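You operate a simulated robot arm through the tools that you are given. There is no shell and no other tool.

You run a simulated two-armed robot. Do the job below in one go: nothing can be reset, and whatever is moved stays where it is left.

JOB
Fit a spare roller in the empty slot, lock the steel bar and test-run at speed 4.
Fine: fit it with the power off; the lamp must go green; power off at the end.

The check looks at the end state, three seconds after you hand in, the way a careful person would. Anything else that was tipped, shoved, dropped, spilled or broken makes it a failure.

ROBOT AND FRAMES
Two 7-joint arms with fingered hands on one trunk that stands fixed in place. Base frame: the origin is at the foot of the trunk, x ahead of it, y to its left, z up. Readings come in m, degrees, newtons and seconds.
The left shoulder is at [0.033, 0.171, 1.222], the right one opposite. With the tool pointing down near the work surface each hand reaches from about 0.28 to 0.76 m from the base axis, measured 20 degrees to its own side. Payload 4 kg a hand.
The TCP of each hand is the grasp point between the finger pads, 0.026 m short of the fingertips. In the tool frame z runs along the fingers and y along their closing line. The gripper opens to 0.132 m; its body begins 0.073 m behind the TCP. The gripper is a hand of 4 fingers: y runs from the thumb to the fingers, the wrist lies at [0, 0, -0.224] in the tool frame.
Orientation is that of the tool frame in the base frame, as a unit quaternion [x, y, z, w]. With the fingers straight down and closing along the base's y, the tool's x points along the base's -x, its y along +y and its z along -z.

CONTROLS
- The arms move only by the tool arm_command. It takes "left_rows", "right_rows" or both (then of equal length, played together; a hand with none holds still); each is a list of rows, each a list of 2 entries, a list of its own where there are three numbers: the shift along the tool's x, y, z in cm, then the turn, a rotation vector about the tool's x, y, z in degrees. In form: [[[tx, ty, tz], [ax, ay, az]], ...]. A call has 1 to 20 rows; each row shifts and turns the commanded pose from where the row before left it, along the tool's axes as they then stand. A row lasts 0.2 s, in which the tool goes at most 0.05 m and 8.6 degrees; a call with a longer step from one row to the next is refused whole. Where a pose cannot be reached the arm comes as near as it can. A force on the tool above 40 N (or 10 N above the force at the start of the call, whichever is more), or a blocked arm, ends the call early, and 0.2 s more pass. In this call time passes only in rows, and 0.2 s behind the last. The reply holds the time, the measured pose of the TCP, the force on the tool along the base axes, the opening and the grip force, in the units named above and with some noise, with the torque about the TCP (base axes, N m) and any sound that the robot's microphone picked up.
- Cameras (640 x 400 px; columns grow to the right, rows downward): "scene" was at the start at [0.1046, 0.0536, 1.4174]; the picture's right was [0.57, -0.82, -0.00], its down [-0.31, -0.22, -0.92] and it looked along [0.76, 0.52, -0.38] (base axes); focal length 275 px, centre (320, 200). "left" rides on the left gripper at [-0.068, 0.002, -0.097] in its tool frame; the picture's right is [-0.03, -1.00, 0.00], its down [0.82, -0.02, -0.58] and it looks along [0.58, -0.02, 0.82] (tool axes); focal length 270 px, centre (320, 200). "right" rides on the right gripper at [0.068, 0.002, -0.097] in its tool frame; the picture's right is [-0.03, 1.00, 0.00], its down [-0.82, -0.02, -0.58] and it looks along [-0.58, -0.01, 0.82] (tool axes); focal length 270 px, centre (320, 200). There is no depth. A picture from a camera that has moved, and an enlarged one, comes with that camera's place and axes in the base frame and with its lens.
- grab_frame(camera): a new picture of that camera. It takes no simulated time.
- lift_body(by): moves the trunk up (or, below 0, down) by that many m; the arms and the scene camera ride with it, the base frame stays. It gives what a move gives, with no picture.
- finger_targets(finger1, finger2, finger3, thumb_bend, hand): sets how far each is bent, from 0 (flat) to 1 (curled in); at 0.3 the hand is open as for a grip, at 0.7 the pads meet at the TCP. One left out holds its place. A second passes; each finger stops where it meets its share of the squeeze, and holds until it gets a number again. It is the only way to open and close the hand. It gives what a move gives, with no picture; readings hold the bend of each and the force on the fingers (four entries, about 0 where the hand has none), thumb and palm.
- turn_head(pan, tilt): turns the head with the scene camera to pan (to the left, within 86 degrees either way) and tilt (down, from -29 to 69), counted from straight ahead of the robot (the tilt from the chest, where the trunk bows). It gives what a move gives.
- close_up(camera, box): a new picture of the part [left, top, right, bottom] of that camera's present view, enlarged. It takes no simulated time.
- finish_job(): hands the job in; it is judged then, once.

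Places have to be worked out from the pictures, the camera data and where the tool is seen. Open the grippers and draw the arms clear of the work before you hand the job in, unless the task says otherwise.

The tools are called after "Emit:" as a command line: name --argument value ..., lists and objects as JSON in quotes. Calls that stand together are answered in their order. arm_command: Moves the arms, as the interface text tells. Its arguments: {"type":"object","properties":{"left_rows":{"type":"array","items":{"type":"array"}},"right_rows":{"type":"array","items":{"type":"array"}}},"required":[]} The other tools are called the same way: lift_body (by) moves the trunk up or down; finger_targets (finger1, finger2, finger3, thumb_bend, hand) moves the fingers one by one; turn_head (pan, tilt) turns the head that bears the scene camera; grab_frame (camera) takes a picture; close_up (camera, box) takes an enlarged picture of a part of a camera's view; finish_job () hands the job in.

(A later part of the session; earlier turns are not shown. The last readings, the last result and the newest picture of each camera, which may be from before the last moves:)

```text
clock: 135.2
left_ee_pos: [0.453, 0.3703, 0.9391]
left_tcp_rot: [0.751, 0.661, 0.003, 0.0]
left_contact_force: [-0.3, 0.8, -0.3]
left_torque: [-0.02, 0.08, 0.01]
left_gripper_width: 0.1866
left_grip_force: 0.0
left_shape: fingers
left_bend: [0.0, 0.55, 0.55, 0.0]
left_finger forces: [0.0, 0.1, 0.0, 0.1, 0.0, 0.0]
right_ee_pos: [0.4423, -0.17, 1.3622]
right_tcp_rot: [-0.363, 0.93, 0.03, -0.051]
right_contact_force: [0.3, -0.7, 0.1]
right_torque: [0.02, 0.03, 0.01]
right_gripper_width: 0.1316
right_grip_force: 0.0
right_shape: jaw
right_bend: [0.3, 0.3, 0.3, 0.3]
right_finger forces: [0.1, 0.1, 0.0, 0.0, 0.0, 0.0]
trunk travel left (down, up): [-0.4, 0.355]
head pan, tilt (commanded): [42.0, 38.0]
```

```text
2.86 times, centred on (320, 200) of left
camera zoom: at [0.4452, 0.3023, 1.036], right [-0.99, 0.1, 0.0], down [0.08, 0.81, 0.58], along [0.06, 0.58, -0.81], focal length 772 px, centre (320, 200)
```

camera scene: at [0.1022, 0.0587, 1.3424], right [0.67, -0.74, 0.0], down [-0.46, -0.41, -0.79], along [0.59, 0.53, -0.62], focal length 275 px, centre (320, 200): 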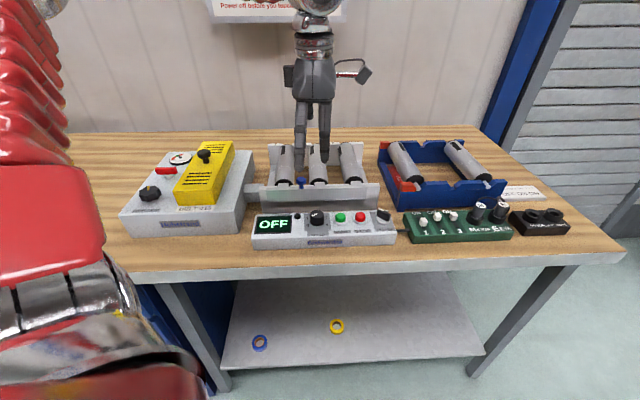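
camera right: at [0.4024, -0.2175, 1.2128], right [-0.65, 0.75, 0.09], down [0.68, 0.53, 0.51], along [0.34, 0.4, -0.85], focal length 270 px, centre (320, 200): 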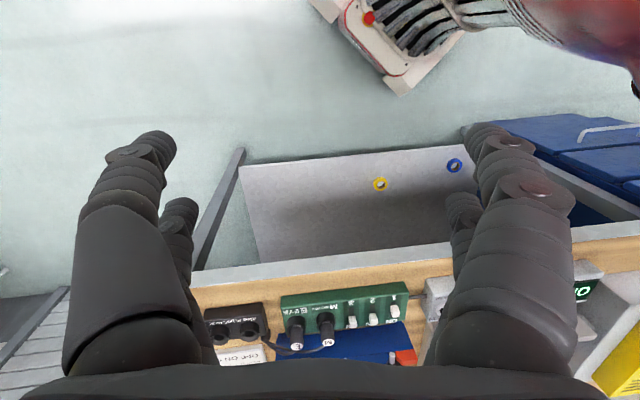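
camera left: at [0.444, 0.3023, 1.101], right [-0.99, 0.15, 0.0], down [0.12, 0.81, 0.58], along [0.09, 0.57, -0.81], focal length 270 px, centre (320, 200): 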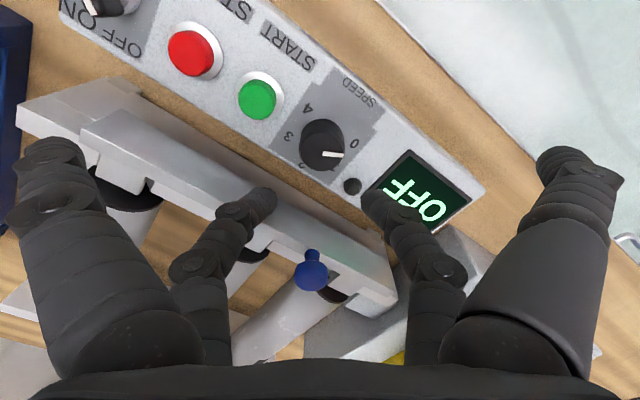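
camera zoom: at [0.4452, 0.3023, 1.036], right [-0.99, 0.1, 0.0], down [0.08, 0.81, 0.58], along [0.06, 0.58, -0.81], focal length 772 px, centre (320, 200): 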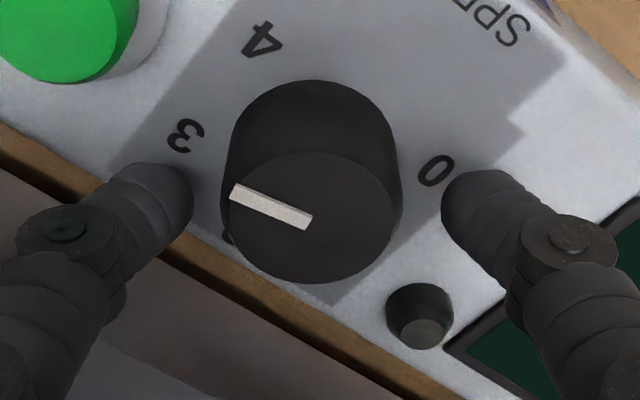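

Pointer measured at about +78°. I regrip and turn 42° more, to the 4 mark.

Emit:
arm_command --left_rows '[[[-0.2, 0, 0], [0, 0, 0]]]'

Emit:
finger_targets --hand "left" --finger2 0.74 --finger3 0.74

Emit:
arm_command --left_rows '[[[0, -0.168, 0], [0, 0, 7]], [[0, -0.168, 0], [0, 0, 7]], [[0, -0.168, 0], [0, 0, 7]], [[0, -0.168, 0], [0, 0, 7]], [[0, -0.168, 0], [0, 0, 7]], [[0, -0.168, 0], [0, 0, 7]]]'

Emit:
close_up --camera "left" --box '[220, 130, 420, 270]'

Emit:
close_up --camera "scene" --box '[280, 180, 360, 240]'

```text
clock: 135.6
left_ee_pos: [0.4514, 0.3669, 0.9396]
left_tcp_rot: [0.751, 0.66, 0.002, 0.0]
left_contact_force: [-0.3, 0.3, -0.6]
left_torque: [0.04, -0.02, 0.03]
left_gripper_width: 0.1867
left_grip_force: 0.1
left_shape: fingers
left_bend: [0.0, 0.55, 0.55, 0.0]
left_finger forces: [0.0, 0.0, 0.1, 0.1, 0.1, 0.0]
right_ee_pos: [0.4424, -0.1702, 1.3614]
right_tcp_rot: [-0.363, 0.93, 0.03, -0.051]
right_contact_force: [0.2, 0.0, -0.2]
right_torque: [-0.02, 0.03, 0.0]
right_gripper_width: 0.1319
right_grip_force: 0.0
right_shape: jaw
right_bend: [0.3, 0.3, 0.3, 0.3]
right_finger forces: [0.0, 0.1, 0.1, 0.0, 0.0, 0.0]
trunk travel left (down, up): [-0.4, 0.355]
head pan, tilt (commanded): [42.0, 38.0]
```

```text
clock: 136.6
left_ee_pos: [0.4524, 0.3678, 0.9384]
left_tcp_rot: [0.751, 0.66, 0.002, 0.001]
left_contact_force: [0.9, -0.4, -3.6]
left_torque: [-0.07, 0.02, -0.03]
left_gripper_width: 0.1866
left_grip_force: 9.6
left_shape: fingers
left_bend: [0.0, 0.62, 0.64, 0.0]
left_finger forces: [0.1, 8.7, 8.2, 0.0, 0.0, 0.0]
right_ee_pos: [0.4423, -0.1701, 1.3613]
right_tcp_rot: [-0.363, 0.93, 0.03, -0.051]
right_contact_force: [0.5, 0.7, 0.4]
right_torque: [0.0, -0.04, -0.02]
right_gripper_width: 0.132
right_grip_force: 0.1
right_shape: jaw
right_bend: [0.3, 0.3, 0.3, 0.3]
right_finger forces: [0.0, 0.0, 0.0, 0.0, 0.0, 0.0]
trunk travel left (down, up): [-0.4, 0.355]
head pan, tilt (commanded): [42.0, 38.0]
```

```text
clock: 138.0
left_ee_pos: [0.4415, 0.3719, 0.9378]
left_tcp_rot: [0.938, 0.347, 0.001, -0.001]
left_contact_force: [1.1, 5.6, -2.8]
left_torque: [0.11, 0.03, 0.1]
left_gripper_width: 0.1868
left_grip_force: 7.9
left_shape: fingers
left_bend: [0.0, 0.63, 0.64, 0.0]
left_finger forces: [0.0, 6.5, 10.1, 0.1, 0.0, 0.0]
right_ee_pos: [0.4427, -0.1704, 1.3621]
right_tcp_rot: [-0.363, 0.93, 0.029, -0.052]
right_contact_force: [-0.1, 0.1, -0.5]
right_torque: [0.03, -0.02, -0.02]
right_gripper_width: 0.1318
right_grip_force: 0.1
right_shape: jaw
right_bend: [0.3, 0.3, 0.3, 0.3]
right_finger forces: [0.1, 0.0, 0.0, 0.0, 0.0, 0.0]
trunk travel left (down, up): [-0.4, 0.355]
head pan, tilt (commanded): [42.0, 38.0]
```

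```text
2.86 times, centred on (320, 200) of left
camera zoom: at [0.3913, 0.3274, 1.0356], right [-0.67, 0.74, 0.0], down [0.6, 0.54, 0.58], along [0.43, 0.39, -0.81], focal length 772 px, centre (320, 200)
```

zoom: 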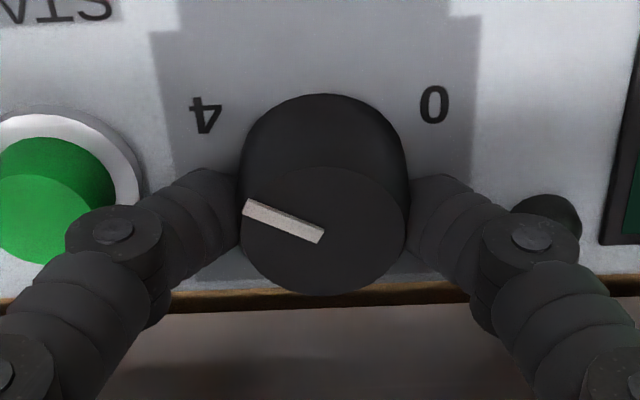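

```text
6.67 times, centred on (320, 210) of scene
camera zoom: at [0.1026, 0.0595, 1.3423], right [0.67, -0.74, 0.0], down [-0.46, -0.41, -0.79], along [0.58, 0.53, -0.62], focal length 1830 px, centre (320, 133)
```

zoom: 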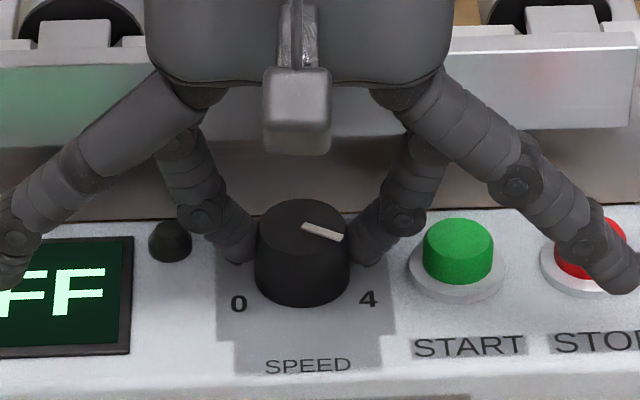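

The pointer measures ≈ +119.5°, i.e. on 4. I release and lift straight up, then verify the dial.

Emit:
finger_targets --hand "left" --finger2 0.55 --finger3 0.55

Emit:
arm_command --left_rows '[[[0, 0, -1.5], [0, 0, 0]], [[0, 0, -4], [0, 0, 0]], [[0, 0, -4], [0, 0, 0]], [[0, 0, -4], [0, 0, 0]]]'

Emit:
grab_frame --camera "left"

Emit:
close_up --camera "left" --box '[160, 20, 480, 170]'

Emit:
close_up --camera "scene" --box '[245, 190, 405, 255]'

```text
clock: 139.0
left_ee_pos: [0.4423, 0.3718, 0.9386]
left_tcp_rot: [0.938, 0.347, 0.001, 0.0]
left_contact_force: [0.0, 0.5, 0.4]
left_torque: [-0.01, 0.02, -0.04]
left_gripper_width: 0.1868
left_grip_force: 0.0
left_shape: fingers
left_bend: [0.0, 0.55, 0.55, 0.0]
left_finger forces: [0.1, 0.0, 0.0, 0.0, 0.0, 0.0]
right_ee_pos: [0.4424, -0.1704, 1.3616]
right_tcp_rot: [-0.363, 0.93, 0.031, -0.051]
right_contact_force: [1.0, 0.1, 0.8]
right_torque: [0.0, -0.02, 0.03]
right_gripper_width: 0.1317
right_grip_force: 0.1
right_shape: jaw
right_bend: [0.3, 0.3, 0.3, 0.3]
right_finger forces: [0.1, 0.0, 0.0, 0.0, 0.0, 0.1]
trunk travel left (down, up): [-0.4, 0.355]
head pan, tilt (commanded): [42.0, 38.0]
```

```text
clock: 140.0
left_ee_pos: [0.4418, 0.3703, 1.0762]
left_tcp_rot: [0.938, 0.346, 0.002, 0.0]
left_contact_force: [0.1, -0.2, -0.7]
left_torque: [0.04, -0.01, 0.01]
left_gripper_width: 0.1867
left_grip_force: 0.0
left_shape: fingers
left_bend: [0.0, 0.55, 0.55, 0.0]
left_finger forces: [0.0, 0.1, 0.0, 0.1, 0.0, 0.0]
right_ee_pos: [0.4408, -0.1712, 1.3611]
right_tcp_rot: [-0.362, 0.93, 0.03, -0.051]
right_contact_force: [-0.7, -0.7, -0.3]
right_torque: [0.01, -0.02, -0.02]
right_gripper_width: 0.1319
right_grip_force: 0.1
right_shape: jaw
right_bend: [0.3, 0.3, 0.3, 0.3]
right_finger forces: [0.0, 0.1, 0.1, 0.0, 0.0, 0.0]
trunk travel left (down, up): [-0.4, 0.355]
head pan, tilt (commanded): [42.0, 38.0]
```

```text
taken
camera left: at [0.3908, 0.3264, 1.1721], right [-0.67, 0.74, 0.0], down [0.6, 0.55, 0.58], along [0.43, 0.39, -0.81], focal length 270 px, centre (320, 200)
```

left: 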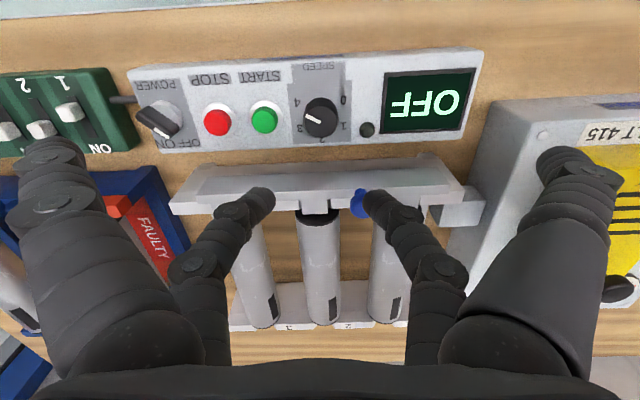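

```text
2.00 times, centred on (320, 95) of left
camera zoom: at [0.3908, 0.3264, 1.1721], right [-0.67, 0.74, 0.0], down [0.6, 0.55, 0.58], along [0.43, 0.39, -0.81], focal length 541 px, centre (320, 410)
```

zoom: 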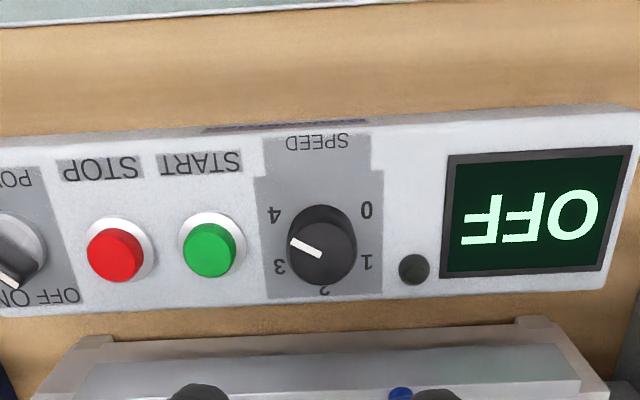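

```text
4.00 times, centred on (325, 222) of scene
camera zoom: at [0.1016, 0.0582, 1.3425], right [0.67, -0.74, 0.0], down [-0.46, -0.41, -0.79], along [0.59, 0.53, -0.62], focal length 1098 px, centre (300, 110)
```

zoom: 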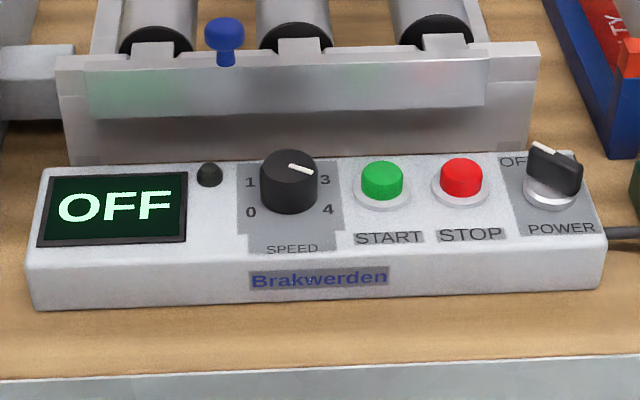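

Speed is on 4. Next the POWER lever at about u≈0.198, w≈0.591: I rotate the hand so the digits can pinch the lever's sides and move above it.

Emit:
arm_command --left_rows '[[[0, 0, 0], [0, 0, -7.7]], [[0, 0, 0], [0, 0, -7.7]], [[0, 0, 0], [0, 0, -7.7]], [[0, 0, 0], [0, 0, -7.7]], [[0, 0, 0], [0, 0, -7.6]], [[-2.08, 3.29, 0], [0, 0, 0]], [[-2.08, 3.29, 0], [0, 0, 0]], [[-2.08, 3.29, 0], [0, 0, 0]], [[-2.08, 3.29, 0], [0, 0, 0]]]'

Emit:
grab_frame --camera "left"

Emit:
close_up --camera "left" --box '[230, 60, 410, 180]'

Emit:
grab_frame --camera "scene"

```text
clock: 142.0
left_ee_pos: [0.5564, 0.2618, 1.0749]
left_tcp_rot: [0.772, 0.636, 0.002, 0.001]
left_contact_force: [0.3, -0.1, 0.6]
left_torque: [0.0, -0.02, -0.01]
left_gripper_width: 0.1867
left_grip_force: 0.1
left_shape: fingers
left_bend: [0.0, 0.55, 0.55, 0.0]
left_finger forces: [0.1, 0.0, 0.0, 0.1, 0.1, 0.1]
right_ee_pos: [0.4434, -0.1711, 1.3614]
right_tcp_rot: [-0.365, 0.929, 0.03, -0.051]
right_contact_force: [0.1, 0.6, 0.2]
right_torque: [-0.01, 0.02, -0.01]
right_gripper_width: 0.1321
right_grip_force: 0.1
right_shape: jaw
right_bend: [0.3, 0.3, 0.3, 0.3]
right_finger forces: [0.0, 0.0, 0.1, 0.1, 0.0, 0.1]
trunk travel left (down, up): [-0.4, 0.355]
head pan, tilt (commanded): [42.0, 38.0]
```

```text
taken
camera left: at [0.5448, 0.1959, 1.1733], right [-0.99, 0.17, 0.0], down [0.13, 0.8, 0.58], along [0.1, 0.57, -0.81], focal length 270 px, centre (320, 200)
```

left: 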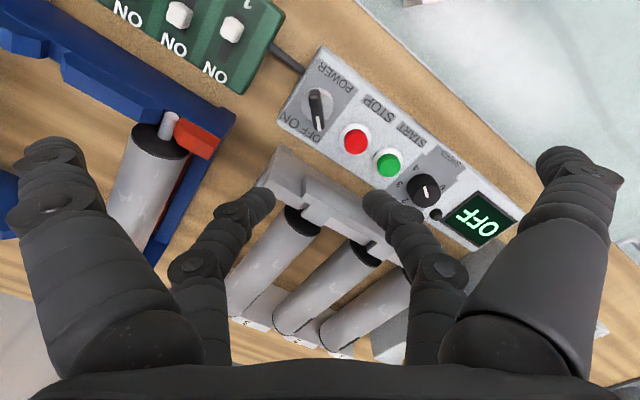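

```text
3.33 times, centred on (320, 120) of left
camera zoom: at [0.5448, 0.1959, 1.1733], right [-0.99, 0.17, 0.0], down [0.13, 0.8, 0.58], along [0.1, 0.57, -0.81], focal length 901 px, centre (320, 467)
```

zoom: 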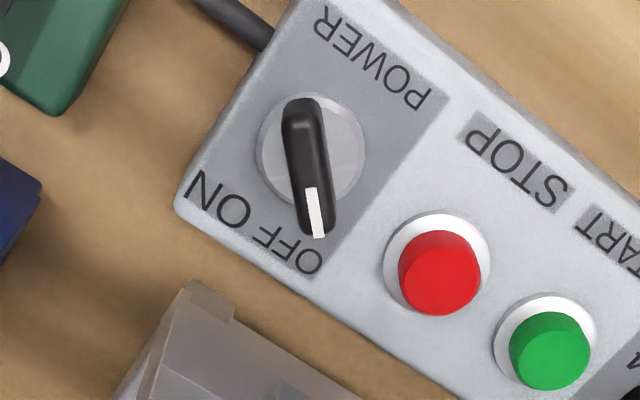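

```text
taken
camera scene: at [0.1034, 0.0583, 1.3422], right [0.67, -0.74, 0.0], down [-0.46, -0.41, -0.79], along [0.58, 0.53, -0.62], focal length 275 px, centre (320, 200)
```

scene: 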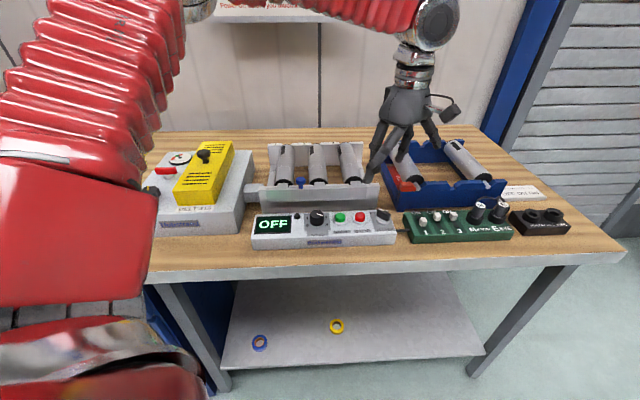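

The lever's pointer end is at OFF (about −42°); triangulating two views puts the lever at u≈0.2045, w≈0.588, top z≈0.917. I close the unused pair together (compact), prepare finger2/3, and descend to just above the lever.

Emit:
finger_targets --hand "left" --finger1 0.66 --finger2 0.58 --finger3 0.58 --thumb_bend 0.66

Emit:
arm_command --left_rows '[[[-0.45, 0.21, 3.0], [0, 0, 0]], [[0, 0, 3.5], [0, 0, 0]], [[0, 0, 3.5], [0, 0, 0]], [[0, 0, 2.0], [0, 0, 0]]]'

Emit:
grab_frame --camera "left"

Emit:
close_up --camera "left" --box '[220, 110, 420, 250]'

Emit:
close_up --camera "scene" --box '[320, 150, 440, 240]'

```text
clock: 143.0
left_ee_pos: [0.5544, 0.2632, 1.0764]
left_tcp_rot: [0.772, 0.636, 0.001, 0.0]
left_contact_force: [-0.2, -0.3, 0.6]
left_torque: [-0.01, -0.01, -0.01]
left_gripper_width: 0.0139
left_grip_force: 0.1
left_shape: fingers
left_bend: [0.66, 0.57, 0.57, 0.66]
left_finger forces: [0.0, 0.0, 0.0, 0.0, 0.0, 0.0]
right_ee_pos: [0.4414, -0.1704, 1.3609]
right_tcp_rot: [-0.363, 0.93, 0.03, -0.052]
right_contact_force: [-0.1, -0.6, 0.0]
right_torque: [-0.01, 0.02, -0.01]
right_gripper_width: 0.1316
right_grip_force: 0.0
right_shape: jaw
right_bend: [0.3, 0.3, 0.3, 0.3]
right_finger forces: [0.0, 0.1, 0.0, 0.1, 0.0, 0.0]
trunk travel left (down, up): [-0.4, 0.355]
head pan, tilt (commanded): [42.0, 38.0]
```

```text
clock: 144.0
left_ee_pos: [0.5564, 0.2596, 0.9546]
left_tcp_rot: [0.772, 0.636, 0.002, 0.001]
left_contact_force: [0.3, 0.1, 0.1]
left_torque: [-0.04, 0.02, -0.01]
left_gripper_width: 0.0138
left_grip_force: 0.1
left_shape: fingers
left_bend: [0.66, 0.57, 0.57, 0.66]
left_finger forces: [0.0, 0.1, 0.0, 0.0, 0.0, 0.1]
right_ee_pos: [0.4425, -0.171, 1.3618]
right_tcp_rot: [-0.362, 0.93, 0.031, -0.052]
right_contact_force: [-0.1, 0.0, 0.0]
right_torque: [-0.04, 0.0, 0.05]
right_gripper_width: 0.1317
right_grip_force: 0.2
right_shape: jaw
right_bend: [0.3, 0.3, 0.3, 0.3]
right_finger forces: [0.0, 0.0, 0.0, 0.0, 0.0, 0.1]
trunk travel left (down, up): [-0.4, 0.355]
head pan, tilt (commanded): [42.0, 38.0]
```

```text
taken
camera left: at [0.5456, 0.1936, 1.0518], right [-0.99, 0.17, 0.0], down [0.13, 0.8, 0.58], along [0.1, 0.57, -0.81], focal length 270 px, centre (320, 200)
```

left: 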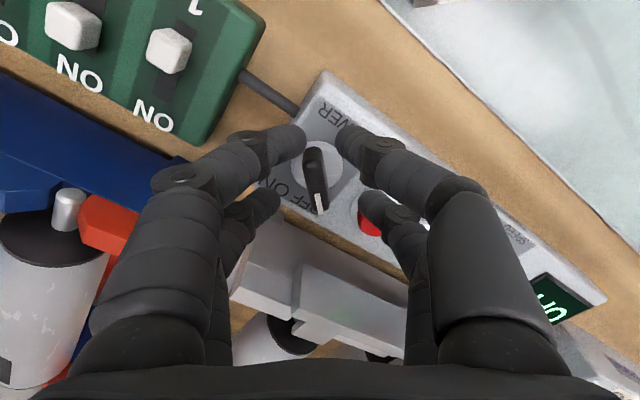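

```text
2.86 times, centred on (320, 180) of left
camera zoom: at [0.5456, 0.1936, 1.0518], right [-0.99, 0.17, 0.0], down [0.13, 0.8, 0.58], along [0.1, 0.57, -0.81], focal length 772 px, centre (320, 257)
```

zoom: 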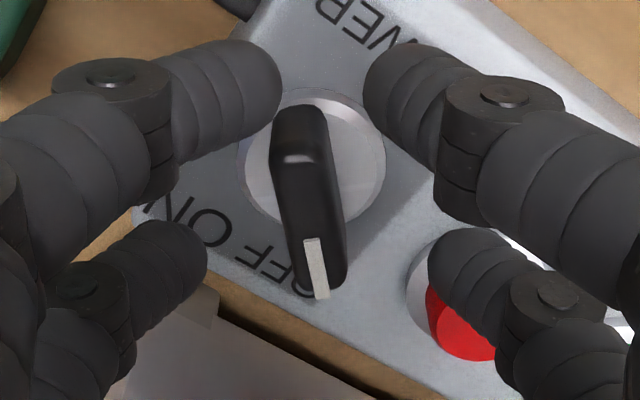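

```text
4.44 times, centred on (380, 195) of scene
camera zoom: at [0.1025, 0.0587, 1.3423], right [0.67, -0.74, 0.0], down [-0.46, -0.41, -0.79], along [0.58, 0.53, -0.62], focal length 1220 px, centre (53, 222)
```

zoom: 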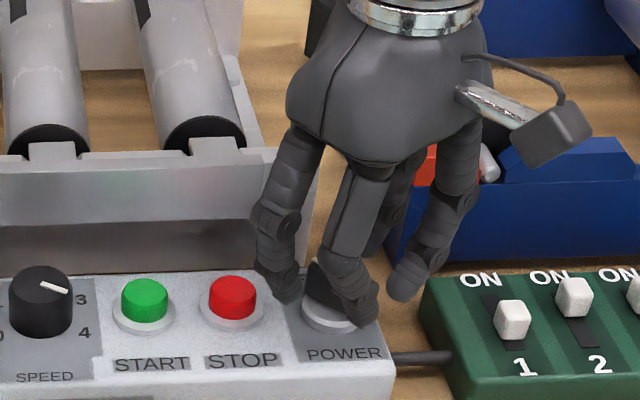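

The lever lies between the two digits, nearly parallel to them. I lower 2 cm and pinch it.

Emit:
arm_command --left_rows '[[[-0.25, 0.1, 1.0], [0, 0, 0]], [[0, 0, 1.0], [0, 0, 0]]]'

Emit:
finger_targets --hand "left" --finger2 0.73 --finger3 0.73

Emit:
close_up --camera "left" --box '[220, 110, 420, 250]'

Emit:
close_up --camera "scene" --box '[320, 150, 440, 240]'

```text
clock: 144.6
left_ee_pos: [0.5575, 0.2571, 0.9342]
left_tcp_rot: [0.771, 0.636, 0.002, 0.001]
left_contact_force: [-0.9, -0.2, -0.4]
left_torque: [-0.01, -0.01, 0.03]
left_gripper_width: 0.0136
left_grip_force: 0.0
left_shape: fingers
left_bend: [0.66, 0.57, 0.57, 0.66]
left_finger forces: [0.0, 0.0, 0.0, 0.0, 0.0, 0.0]
right_ee_pos: [0.4424, -0.1693, 1.3622]
right_tcp_rot: [-0.362, 0.93, 0.031, -0.051]
right_contact_force: [-0.4, -0.3, -0.1]
right_torque: [-0.03, 0.03, 0.0]
right_gripper_width: 0.132
right_grip_force: 0.1
right_shape: jaw
right_bend: [0.3, 0.3, 0.3, 0.3]
right_finger forces: [0.0, 0.0, 0.0, 0.1, 0.0, 0.0]
trunk travel left (down, up): [-0.4, 0.355]
head pan, tilt (commanded): [42.0, 38.0]
```

```text
clock: 145.6
left_ee_pos: [0.5569, 0.2568, 0.9346]
left_tcp_rot: [0.772, 0.636, 0.002, 0.0]
left_contact_force: [1.1, 0.9, 5.1]
left_torque: [0.09, -0.09, -0.03]
left_gripper_width: 0.0138
left_grip_force: 7.4
left_shape: fingers
left_bend: [0.66, 0.7, 0.7, 0.66]
left_finger forces: [0.0, 9.2, 6.5, 0.0, 0.0, 0.1]
right_ee_pos: [0.4418, -0.1703, 1.3617]
right_tcp_rot: [-0.363, 0.93, 0.03, -0.051]
right_contact_force: [0.0, 0.2, 0.2]
right_torque: [0.01, 0.04, 0.02]
right_gripper_width: 0.1316
right_grip_force: 0.0
right_shape: jaw
right_bend: [0.3, 0.3, 0.3, 0.3]
right_finger forces: [0.1, 0.0, 0.0, 0.1, 0.1, 0.1]
trunk travel left (down, up): [-0.4, 0.355]
head pan, tilt (commanded): [42.0, 38.0]
```

```text
2.86 times, centred on (320, 180) of left
camera zoom: at [0.5458, 0.1907, 1.0316], right [-0.99, 0.17, 0.0], down [0.13, 0.8, 0.58], along [0.1, 0.57, -0.81], focal length 772 px, centre (320, 257)
```

zoom: 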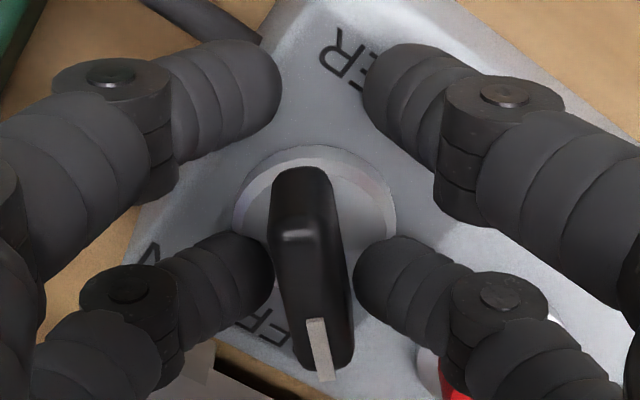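

```text
4.44 times, centred on (380, 195) of scene
camera zoom: at [0.1022, 0.0586, 1.3424], right [0.67, -0.74, 0.0], down [-0.46, -0.41, -0.79], along [0.59, 0.53, -0.62], focal length 1220 px, centre (53, 222)
```

zoom: 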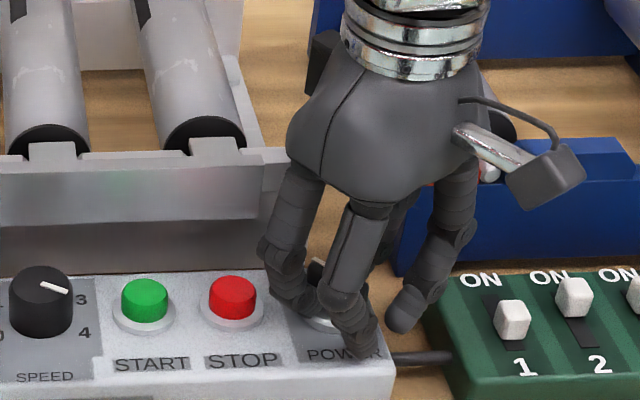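

Lever pinched, but the tips press down slightly on its base (5 N up). I raise 3 mm and turn clockwise 40° about the lever's pivot.

Emit:
arm_command --left_rows '[[[0, 0, -0.3], [0, 0, 0]], [[0.027, -0.187, 0], [0, 0, 8]], [[0.027, -0.187, 0], [0, 0, 8]], [[0.027, -0.187, 0], [0, 0, 8]], [[0.027, -0.187, 0], [0, 0, 8]], [[0.027, -0.187, 0], [0, 0, 8]]]'

Emit:
close_up --camera "left" --box '[220, 110, 420, 250]'

Emit:
close_up --camera "scene" --box '[240, 150, 440, 260]'

```text
clock: 147.0
left_ee_pos: [0.5495, 0.2626, 0.9359]
left_tcp_rot: [0.943, 0.332, 0.002, 0.0]
left_contact_force: [-1.1, -1.0, -3.6]
left_torque: [-0.06, 0.05, -0.03]
left_gripper_width: 0.0136
left_grip_force: 4.5
left_shape: fingers
left_bend: [0.66, 0.71, 0.71, 0.66]
left_finger forces: [0.0, 4.4, 4.3, 0.0, 0.0, 0.0]
right_ee_pos: [0.4422, -0.1704, 1.3592]
right_tcp_rot: [-0.364, 0.93, 0.03, -0.051]
right_contact_force: [0.2, 0.4, 0.1]
right_torque: [0.02, 0.05, 0.0]
right_gripper_width: 0.1322
right_grip_force: 0.0
right_shape: jaw
right_bend: [0.3, 0.3, 0.3, 0.3]
right_finger forces: [0.0, 0.1, 0.0, 0.1, 0.0, 0.0]
trunk travel left (down, up): [-0.4, 0.355]
head pan, tilt (commanded): [42.0, 38.0]
```

```text
2.86 times, centred on (320, 180) of left
camera zoom: at [0.497, 0.2198, 1.0339], right [-0.65, 0.76, 0.0], down [0.62, 0.53, 0.58], along [0.44, 0.38, -0.81], focal length 772 px, centre (320, 257)
```

zoom: 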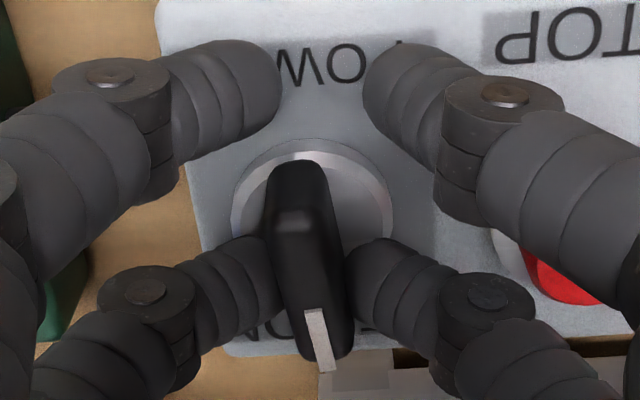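

```text
3.20 times, centred on (340, 205) of scene
camera zoom: at [0.1027, 0.0588, 1.3423], right [0.67, -0.74, 0.0], down [-0.46, -0.41, -0.79], along [0.58, 0.53, -0.62], focal length 879 px, centre (256, 184)
```

zoom: 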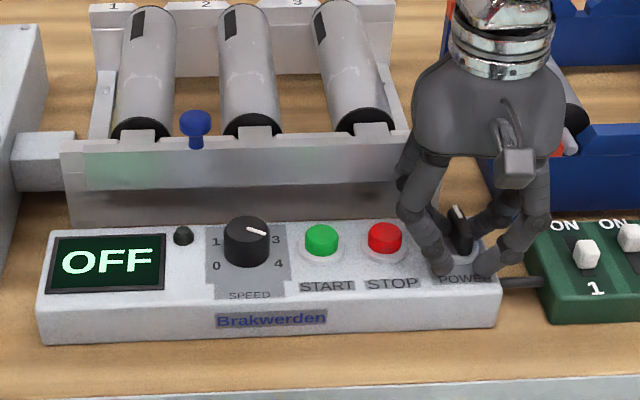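

The lever turns with the hand (now near the middle). I continue clockwise another 40°, watching the display.

Emit:
arm_command --left_rows '[[[0.027, -0.187, 0], [0, 0, 8]], [[0.027, -0.187, 0], [0, 0, 8]], [[0.027, -0.187, 0], [0, 0, 8]], [[0.027, -0.187, 0], [0, 0, 8]], [[0.027, -0.187, 0], [0, 0, 8]]]'

Emit:
close_up --camera "left" --box '[220, 110, 420, 250]'

Emit:
close_up --camera "scene" --box '[240, 150, 440, 260]'

```text
clock: 148.2
left_ee_pos: [0.547, 0.2728, 0.937]
left_tcp_rot: [1.0, -0.01, 0.002, 0.0]
left_contact_force: [-2.8, -2.0, -3.8]
left_torque: [-0.03, 0.13, -0.08]
left_gripper_width: 0.0138
left_grip_force: 4.3
left_shape: fingers
left_bend: [0.66, 0.71, 0.71, 0.66]
left_finger forces: [0.0, 5.0, 3.3, 0.0, 0.0, 0.1]
right_ee_pos: [0.4424, -0.1696, 1.3614]
right_tcp_rot: [-0.363, 0.93, 0.03, -0.051]
right_contact_force: [0.0, 0.4, 0.0]
right_torque: [-0.01, 0.02, -0.01]
right_gripper_width: 0.1318
right_grip_force: 0.0
right_shape: jaw
right_bend: [0.3, 0.3, 0.3, 0.3]
right_finger forces: [0.1, 0.0, 0.1, 0.0, 0.0, 0.0]
trunk travel left (down, up): [-0.4, 0.355]
head pan, tilt (commanded): [42.0, 38.0]
```

```text
2.86 times, centred on (320, 180) of left
camera zoom: at [0.4792, 0.2729, 1.0348], right [0.0, 1.0, 0.0], down [0.81, 0.0, 0.58], along [0.58, 0.0, -0.81], focal length 772 px, centre (320, 257)
```

zoom: 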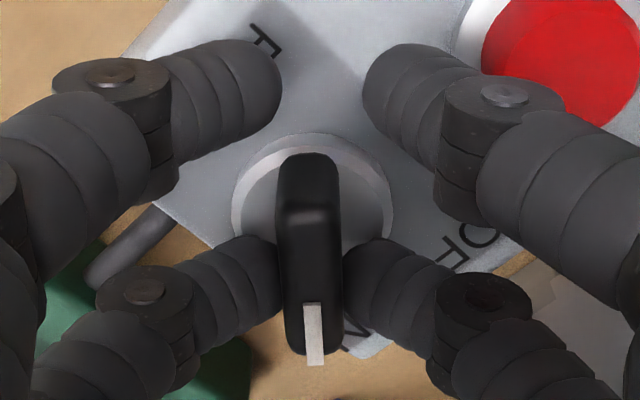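

```text
3.20 times, centred on (340, 205) of scene
camera zoom: at [0.1023, 0.0586, 1.3424], right [0.67, -0.74, 0.0], down [-0.46, -0.41, -0.79], along [0.59, 0.53, -0.62], focal length 879 px, centre (256, 184)
```

zoom: 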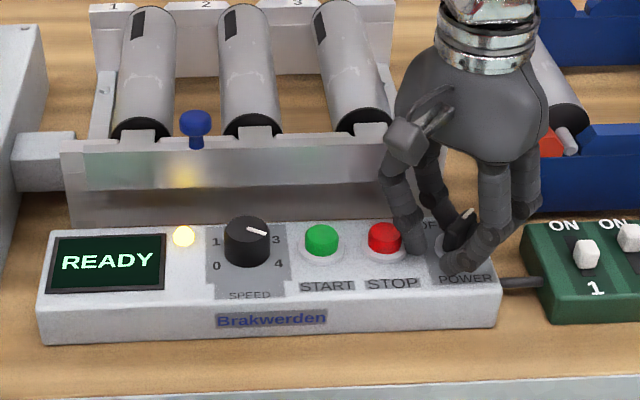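

Power is ON: the display reads READY and the lamp is amber. I release the lever and lift away.

Emit:
finger_targets --hand "left" --finger2 0.58 --finger3 0.58

Emit:
arm_command --left_rows '[[[0, 0, -1.5], [0, 0, 0]], [[0, 0, -3.5], [0, 0, 0]], [[0, 0, -4], [0, 0, 0]]]'

Emit:
close_up --camera "scene" --box '[240, 150, 440, 260]'

Emit:
grab_frame --camera "left"

```text
clock: 149.2
left_ee_pos: [0.5474, 0.2717, 0.9381]
left_tcp_rot: [1.0, -0.009, 0.001, 0.0]
left_contact_force: [-0.2, 1.0, 0.6]
left_torque: [0.03, 0.02, -0.02]
left_gripper_width: 0.0137
left_grip_force: 0.0
left_shape: fingers
left_bend: [0.66, 0.57, 0.57, 0.66]
left_finger forces: [0.1, 0.0, 0.0, 0.0, 0.1, 0.1]
right_ee_pos: [0.442, -0.1702, 1.3615]
right_tcp_rot: [-0.364, 0.93, 0.031, -0.05]
right_contact_force: [-0.4, -1.1, 0.0]
right_torque: [0.0, 0.03, 0.0]
right_gripper_width: 0.1318
right_grip_force: 0.0
right_shape: jaw
right_bend: [0.3, 0.3, 0.3, 0.3]
right_finger forces: [0.0, 0.0, 0.0, 0.0, 0.0, 0.0]
trunk travel left (down, up): [-0.4, 0.355]
head pan, tilt (commanded): [42.0, 38.0]
```

```text
clock: 150.0
left_ee_pos: [0.5473, 0.2695, 1.0281]
left_tcp_rot: [1.0, -0.009, 0.003, -0.001]
left_contact_force: [0.2, 0.4, -0.1]
left_torque: [0.01, 0.0, 0.01]
left_gripper_width: 0.0135
left_grip_force: 0.2
left_shape: fingers
left_bend: [0.66, 0.57, 0.57, 0.66]
left_finger forces: [0.1, 0.0, 0.0, 0.0, 0.0, 0.0]
right_ee_pos: [0.4418, -0.1695, 1.3613]
right_tcp_rot: [-0.362, 0.93, 0.03, -0.051]
right_contact_force: [-0.9, -0.1, 0.5]
right_torque: [-0.01, 0.01, 0.0]
right_gripper_width: 0.1319
right_grip_force: 0.1
right_shape: jaw
right_bend: [0.3, 0.3, 0.3, 0.3]
right_finger forces: [0.0, 0.1, 0.1, 0.0, 0.0, 0.1]
trunk travel left (down, up): [-0.4, 0.355]
head pan, tilt (commanded): [42.0, 38.0]
```

```text
3.20 times, centred on (340, 205) of scene
camera zoom: at [0.1017, 0.0583, 1.3425], right [0.67, -0.74, 0.0], down [-0.46, -0.41, -0.79], along [0.59, 0.53, -0.62], focal length 879 px, centre (256, 184)
```

zoom: 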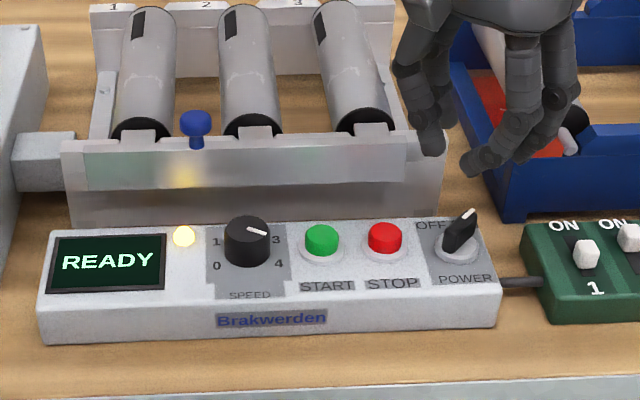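

```text
taken
camera left: at [0.4783, 0.2707, 1.1241], right [-0.01, 1.0, 0.0], down [0.81, 0.0, 0.58], along [0.58, 0.01, -0.81], focal length 270 px, centre (320, 200)
```

left: 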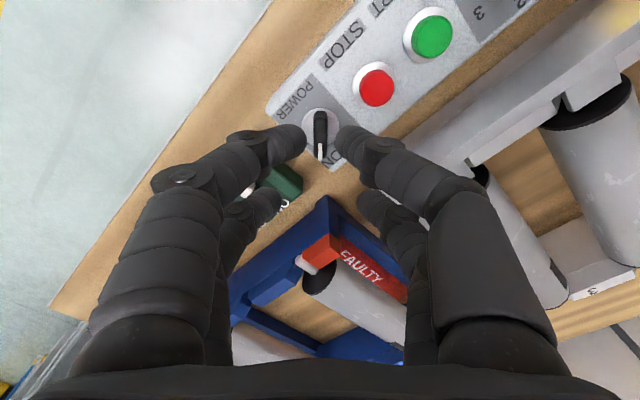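

READY and lever on ON. Now I prepare a single-finger poker (finger2 down, the others flat), rotate to yaw −135° and move over the START button.

Emit:
arm_command --left_rows '[[[0, 0, -3], [0, 0, 0]], [[0, 0, 0], [0, 0, -7.35]], [[0, 0, 0], [0, 0, -7.35]], [[0, 0, 0], [0, 0, -7.35]], [[0, 0, 0], [0, 0, -7.35]], [[0, 0, 0], [0, 0, -7.35]], [[0, 0, 0], [0, 0, -7.25]], [[0.06, -3.25, 0], [0, 0, 0]], [[0.06, -3.25, 0], [0, 0, 0]], [[0.06, -3.25, 0], [0, 0, 0]]]'

Emit:
finger_targets --hand "left" --finger1 0 --finger2 0.7 --finger3 0 --thumb_bend 0

Emit:
grab_frame --camera "left"

Emit:
close_up --camera "left" --box '[220, 80, 420, 230]'

Emit:
close_up --camera "scene" --box '[240, 100, 440, 260]'

```text
clock: 152.2
left_ee_pos: [0.4796, 0.3461, 1.0559]
left_tcp_rot: [0.93, 0.367, 0.003, 0.001]
left_contact_force: [0.1, 0.0, 0.1]
left_torque: [-0.01, -0.01, 0.03]
left_gripper_width: 0.0136
left_grip_force: 0.2
left_shape: fingers
left_bend: [0.66, 0.57, 0.57, 0.66]
left_finger forces: [0.0, 0.0, 0.0, 0.1, 0.0, 0.0]
right_ee_pos: [0.4411, -0.1686, 1.3619]
right_tcp_rot: [-0.364, 0.93, 0.029, -0.051]
right_contact_force: [-0.3, 0.7, 0.2]
right_torque: [0.0, -0.03, 0.01]
right_gripper_width: 0.1318
right_grip_force: 0.1
right_shape: jaw
right_bend: [0.3, 0.3, 0.3, 0.3]
right_finger forces: [0.0, 0.1, 0.0, 0.2, 0.0, 0.1]
trunk travel left (down, up): [-0.4, 0.355]
head pan, tilt (commanded): [42.0, 38.0]
```

```text
clock: 153.2
left_ee_pos: [0.4808, 0.3435, 1.0555]
left_tcp_rot: [0.93, 0.367, 0.002, 0.0]
left_contact_force: [-0.2, 0.7, 0.1]
left_torque: [0.04, 0.03, 0.0]
left_gripper_width: 0.1867
left_grip_force: 0.0
left_shape: fingers
left_bend: [0.0, 0.7, 0.0, 0.0]
left_finger forces: [0.0, 0.0, 0.0, 0.0, 0.0, 0.0]
right_ee_pos: [0.4415, -0.1709, 1.3613]
right_tcp_rot: [-0.362, 0.93, 0.031, -0.051]
right_contact_force: [0.6, -0.2, -0.2]
right_torque: [0.0, 0.02, 0.0]
right_gripper_width: 0.1317
right_grip_force: 0.1
right_shape: jaw
right_bend: [0.3, 0.3, 0.3, 0.3]
right_finger forces: [0.0, 0.1, 0.0, 0.1, 0.0, 0.1]
trunk travel left (down, up): [-0.4, 0.355]
head pan, tilt (commanded): [42.0, 38.0]
```

```text
taken
camera left: at [0.4322, 0.2977, 1.1528], right [-0.7, 0.71, 0.0], down [0.58, 0.57, 0.58], along [0.42, 0.41, -0.81], focal length 270 px, centre (320, 200)
```

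left: 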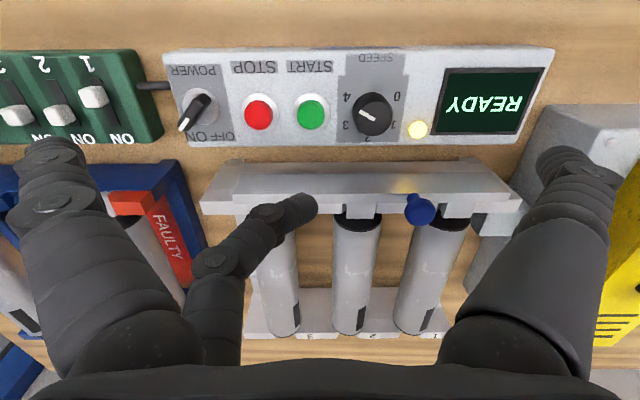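

```text
2.67 times, centred on (320, 155) of left
camera zoom: at [0.4322, 0.2977, 1.1528], right [-0.7, 0.71, 0.0], down [0.58, 0.57, 0.58], along [0.42, 0.41, -0.81], focal length 721 px, centre (320, 320)
```

zoom: 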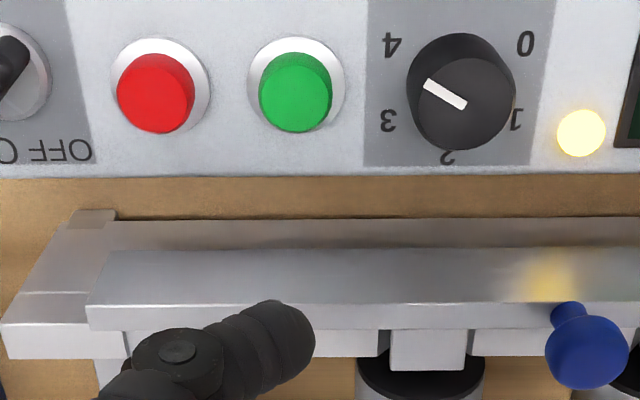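

```text
2.50 times, centred on (340, 180) of scene
camera zoom: at [0.1022, 0.0585, 1.3424], right [0.67, -0.74, 0.0], down [-0.46, -0.41, -0.79], along [0.59, 0.53, -0.62], focal length 686 px, centre (270, 250)
```

zoom: 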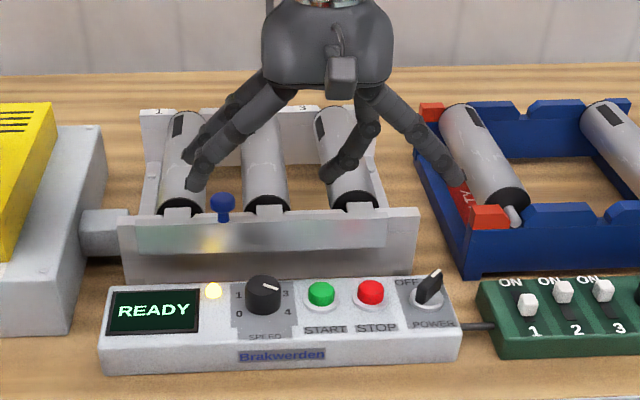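

I shift 8 mm toward the robot so finger2's tip is above START, and descend to just above it.

Emit:
arm_command --left_rows '[[[-0.77, -0.05, 3.0], [0, 0, 0]], [[0, 0, 3.5], [0, 0, 0]], [[0, 0, 2.5], [0, 0, 0]]]'

Emit:
close_up --camera "left" --box '[220, 110, 420, 260]'

Emit:
close_up --camera "scene" --box '[270, 150, 410, 250]'

```text
clock: 154.0
left_ee_pos: [0.4747, 0.3387, 0.9652]
left_tcp_rot: [0.93, 0.367, 0.002, 0.0]
left_contact_force: [0.1, -0.4, 0.9]
left_torque: [0.02, 0.0, -0.02]
left_gripper_width: 0.1867
left_grip_force: 0.0
left_shape: fingers
left_bend: [0.0, 0.7, 0.0, 0.0]
left_finger forces: [0.0, 0.1, 0.0, 0.0, 0.1, 0.0]
right_ee_pos: [0.4414, -0.1705, 1.3632]
right_tcp_rot: [-0.364, 0.93, 0.03, -0.051]
right_contact_force: [0.4, 0.2, 0.6]
right_torque: [0.01, 0.01, 0.0]
right_gripper_width: 0.1318
right_grip_force: 0.1
right_shape: jaw
right_bend: [0.3, 0.3, 0.3, 0.3]
right_finger forces: [0.0, 0.0, 0.1, 0.1, 0.1, 0.1]
trunk travel left (down, up): [-0.4, 0.355]
head pan, tilt (commanded): [42.0, 38.0]
```

```text
2.67 times, centred on (320, 185) of left
camera zoom: at [0.4262, 0.2919, 1.0624], right [-0.7, 0.71, 0.0], down [0.58, 0.57, 0.58], along [0.42, 0.41, -0.81], focal length 721 px, centre (320, 240)
```

zoom: 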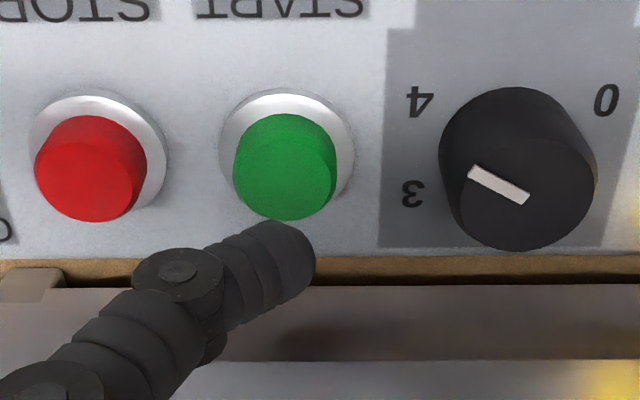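

```text
4.00 times, centred on (340, 200) of scene
camera zoom: at [0.1025, 0.0588, 1.3423], right [0.67, -0.74, 0.0], down [-0.46, -0.41, -0.79], along [0.58, 0.53, -0.62], focal length 1098 px, centre (240, 200)
```

zoom: 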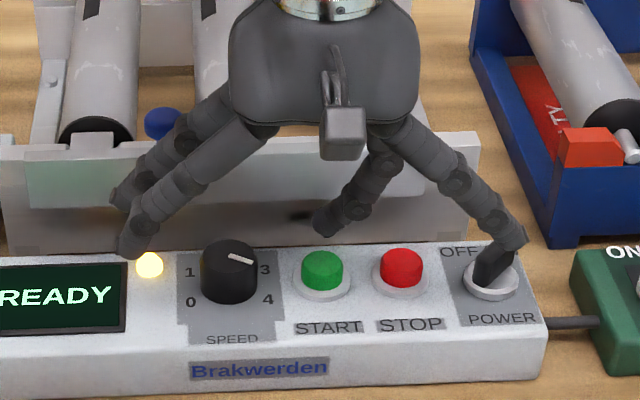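

Finger2's tip lines up with START in the tool frame. I press down gently in small steps and watch force and sound.

Emit:
arm_command --left_rows '[[[0, 0, 0.6], [0, 0, 0]], [[0, 0, 0.5], [0, 0, 0]], [[0, 0, 0.4], [0, 0, 0]], [[0, 0, 0.3], [0, 0, 0]]]'

Emit:
close_up --camera "left" --box '[220, 110, 420, 260]'

Emit:
close_up --camera "scene" --box '[240, 150, 420, 260]'

```text
clock: 155.0
left_ee_pos: [0.4748, 0.3387, 0.9481]
left_tcp_rot: [0.93, 0.367, 0.002, 0.0]
left_contact_force: [-0.6, 0.3, -1.0]
left_torque: [-0.02, 0.01, 0.07]
left_gripper_width: 0.1863
left_grip_force: 0.0
left_shape: fingers
left_bend: [0.0, 0.7, 0.0, 0.0]
left_finger forces: [0.1, 0.0, 0.0, 0.0, 0.0, 0.1]
right_ee_pos: [0.4416, -0.171, 1.3616]
right_tcp_rot: [-0.363, 0.93, 0.031, -0.052]
right_contact_force: [-0.1, 0.8, 0.3]
right_torque: [-0.03, 0.01, 0.01]
right_gripper_width: 0.1318
right_grip_force: 0.1
right_shape: jaw
right_bend: [0.3, 0.3, 0.3, 0.3]
right_finger forces: [0.1, 0.1, 0.0, 0.1, 0.0, 0.0]
trunk travel left (down, up): [-0.4, 0.355]
head pan, tilt (commanded): [42.0, 38.0]
```

```text
2.67 times, centred on (320, 185) of left
camera zoom: at [0.4272, 0.2929, 1.0452], right [-0.7, 0.71, 0.0], down [0.58, 0.57, 0.58], along [0.42, 0.41, -0.81], focal length 721 px, centre (320, 240)
```

zoom: 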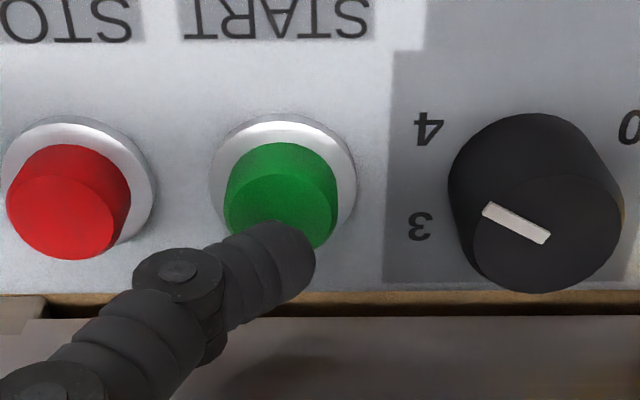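

```text
3.56 times, centred on (330, 205) of scene
camera zoom: at [0.1023, 0.0587, 1.3424], right [0.67, -0.74, 0.0], down [-0.46, -0.41, -0.79], along [0.59, 0.53, -0.62], focal length 976 px, centre (284, 182)
```

zoom: 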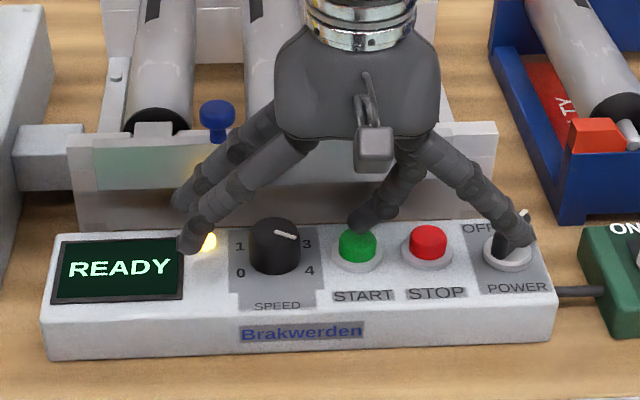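

Not touching yet; alignment still good. I continue downward in 3 mm steps.

Emit:
arm_command --left_rows '[[[0, 0, 0.3], [0, 0, 0]], [[0, 0, 0.3], [0, 0, 0]], [[0, 0, 0.3], [0, 0, 0]]]'

Emit:
close_up --camera "scene" --box '[240, 150, 420, 260]'

Emit:
close_up --camera "left" --box '[220, 110, 420, 260]'

```text
clock: 155.8
left_ee_pos: [0.4764, 0.339, 0.9388]
left_tcp_rot: [0.93, 0.367, 0.003, 0.0]
left_contact_force: [0.3, 0.3, 3.4]
left_torque: [0.01, -0.06, 0.03]
left_gripper_width: 0.1866
left_grip_force: 1.9
left_shape: fingers
left_bend: [0.0, 0.7, 0.0, 0.0]
left_finger forces: [0.1, 3.0, 0.0, 0.0, 0.0, 0.0]
right_ee_pos: [0.4423, -0.17, 1.3624]
right_tcp_rot: [-0.363, 0.93, 0.03, -0.051]
right_contact_force: [-0.5, 0.0, -0.1]
right_torque: [-0.01, 0.02, -0.01]
right_gripper_width: 0.132
right_grip_force: 0.0
right_shape: jaw
right_bend: [0.3, 0.3, 0.3, 0.3]
right_finger forces: [0.0, 0.0, 0.0, 0.0, 0.0, 0.0]
trunk travel left (down, up): [-0.4, 0.355]
head pan, tilt (commanded): [42.0, 38.0]
```

```text
3.56 times, centred on (330, 205) of scene
camera zoom: at [0.1023, 0.0585, 1.3424], right [0.67, -0.74, 0.0], down [-0.46, -0.41, -0.79], along [0.59, 0.53, -0.62], focal length 976 px, centre (284, 182)
```

zoom: 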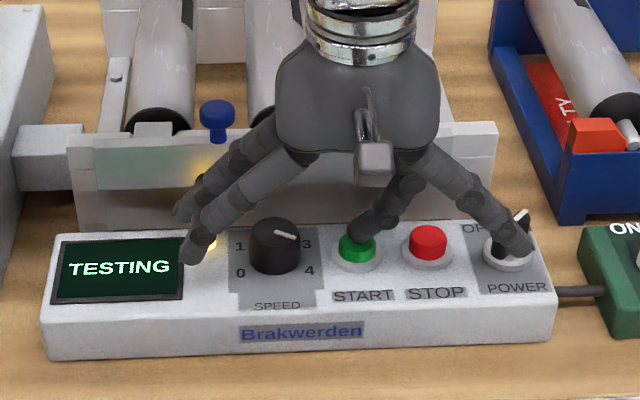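

```text
2.67 times, centred on (320, 185) of left
camera zoom: at [0.4275, 0.2922, 1.0367], right [-0.7, 0.71, 0.0], down [0.58, 0.57, 0.58], along [0.42, 0.41, -0.81], focal length 721 px, centre (320, 240)
```

zoom: 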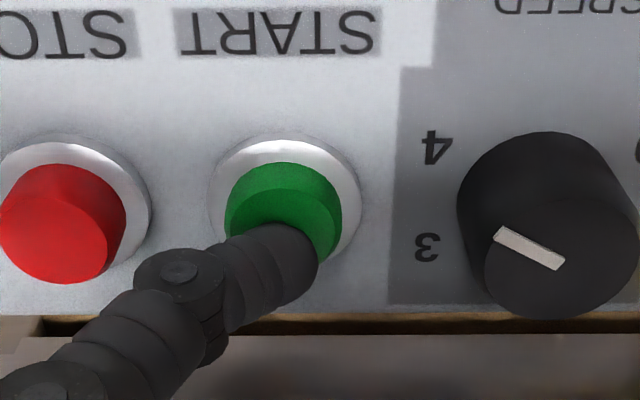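

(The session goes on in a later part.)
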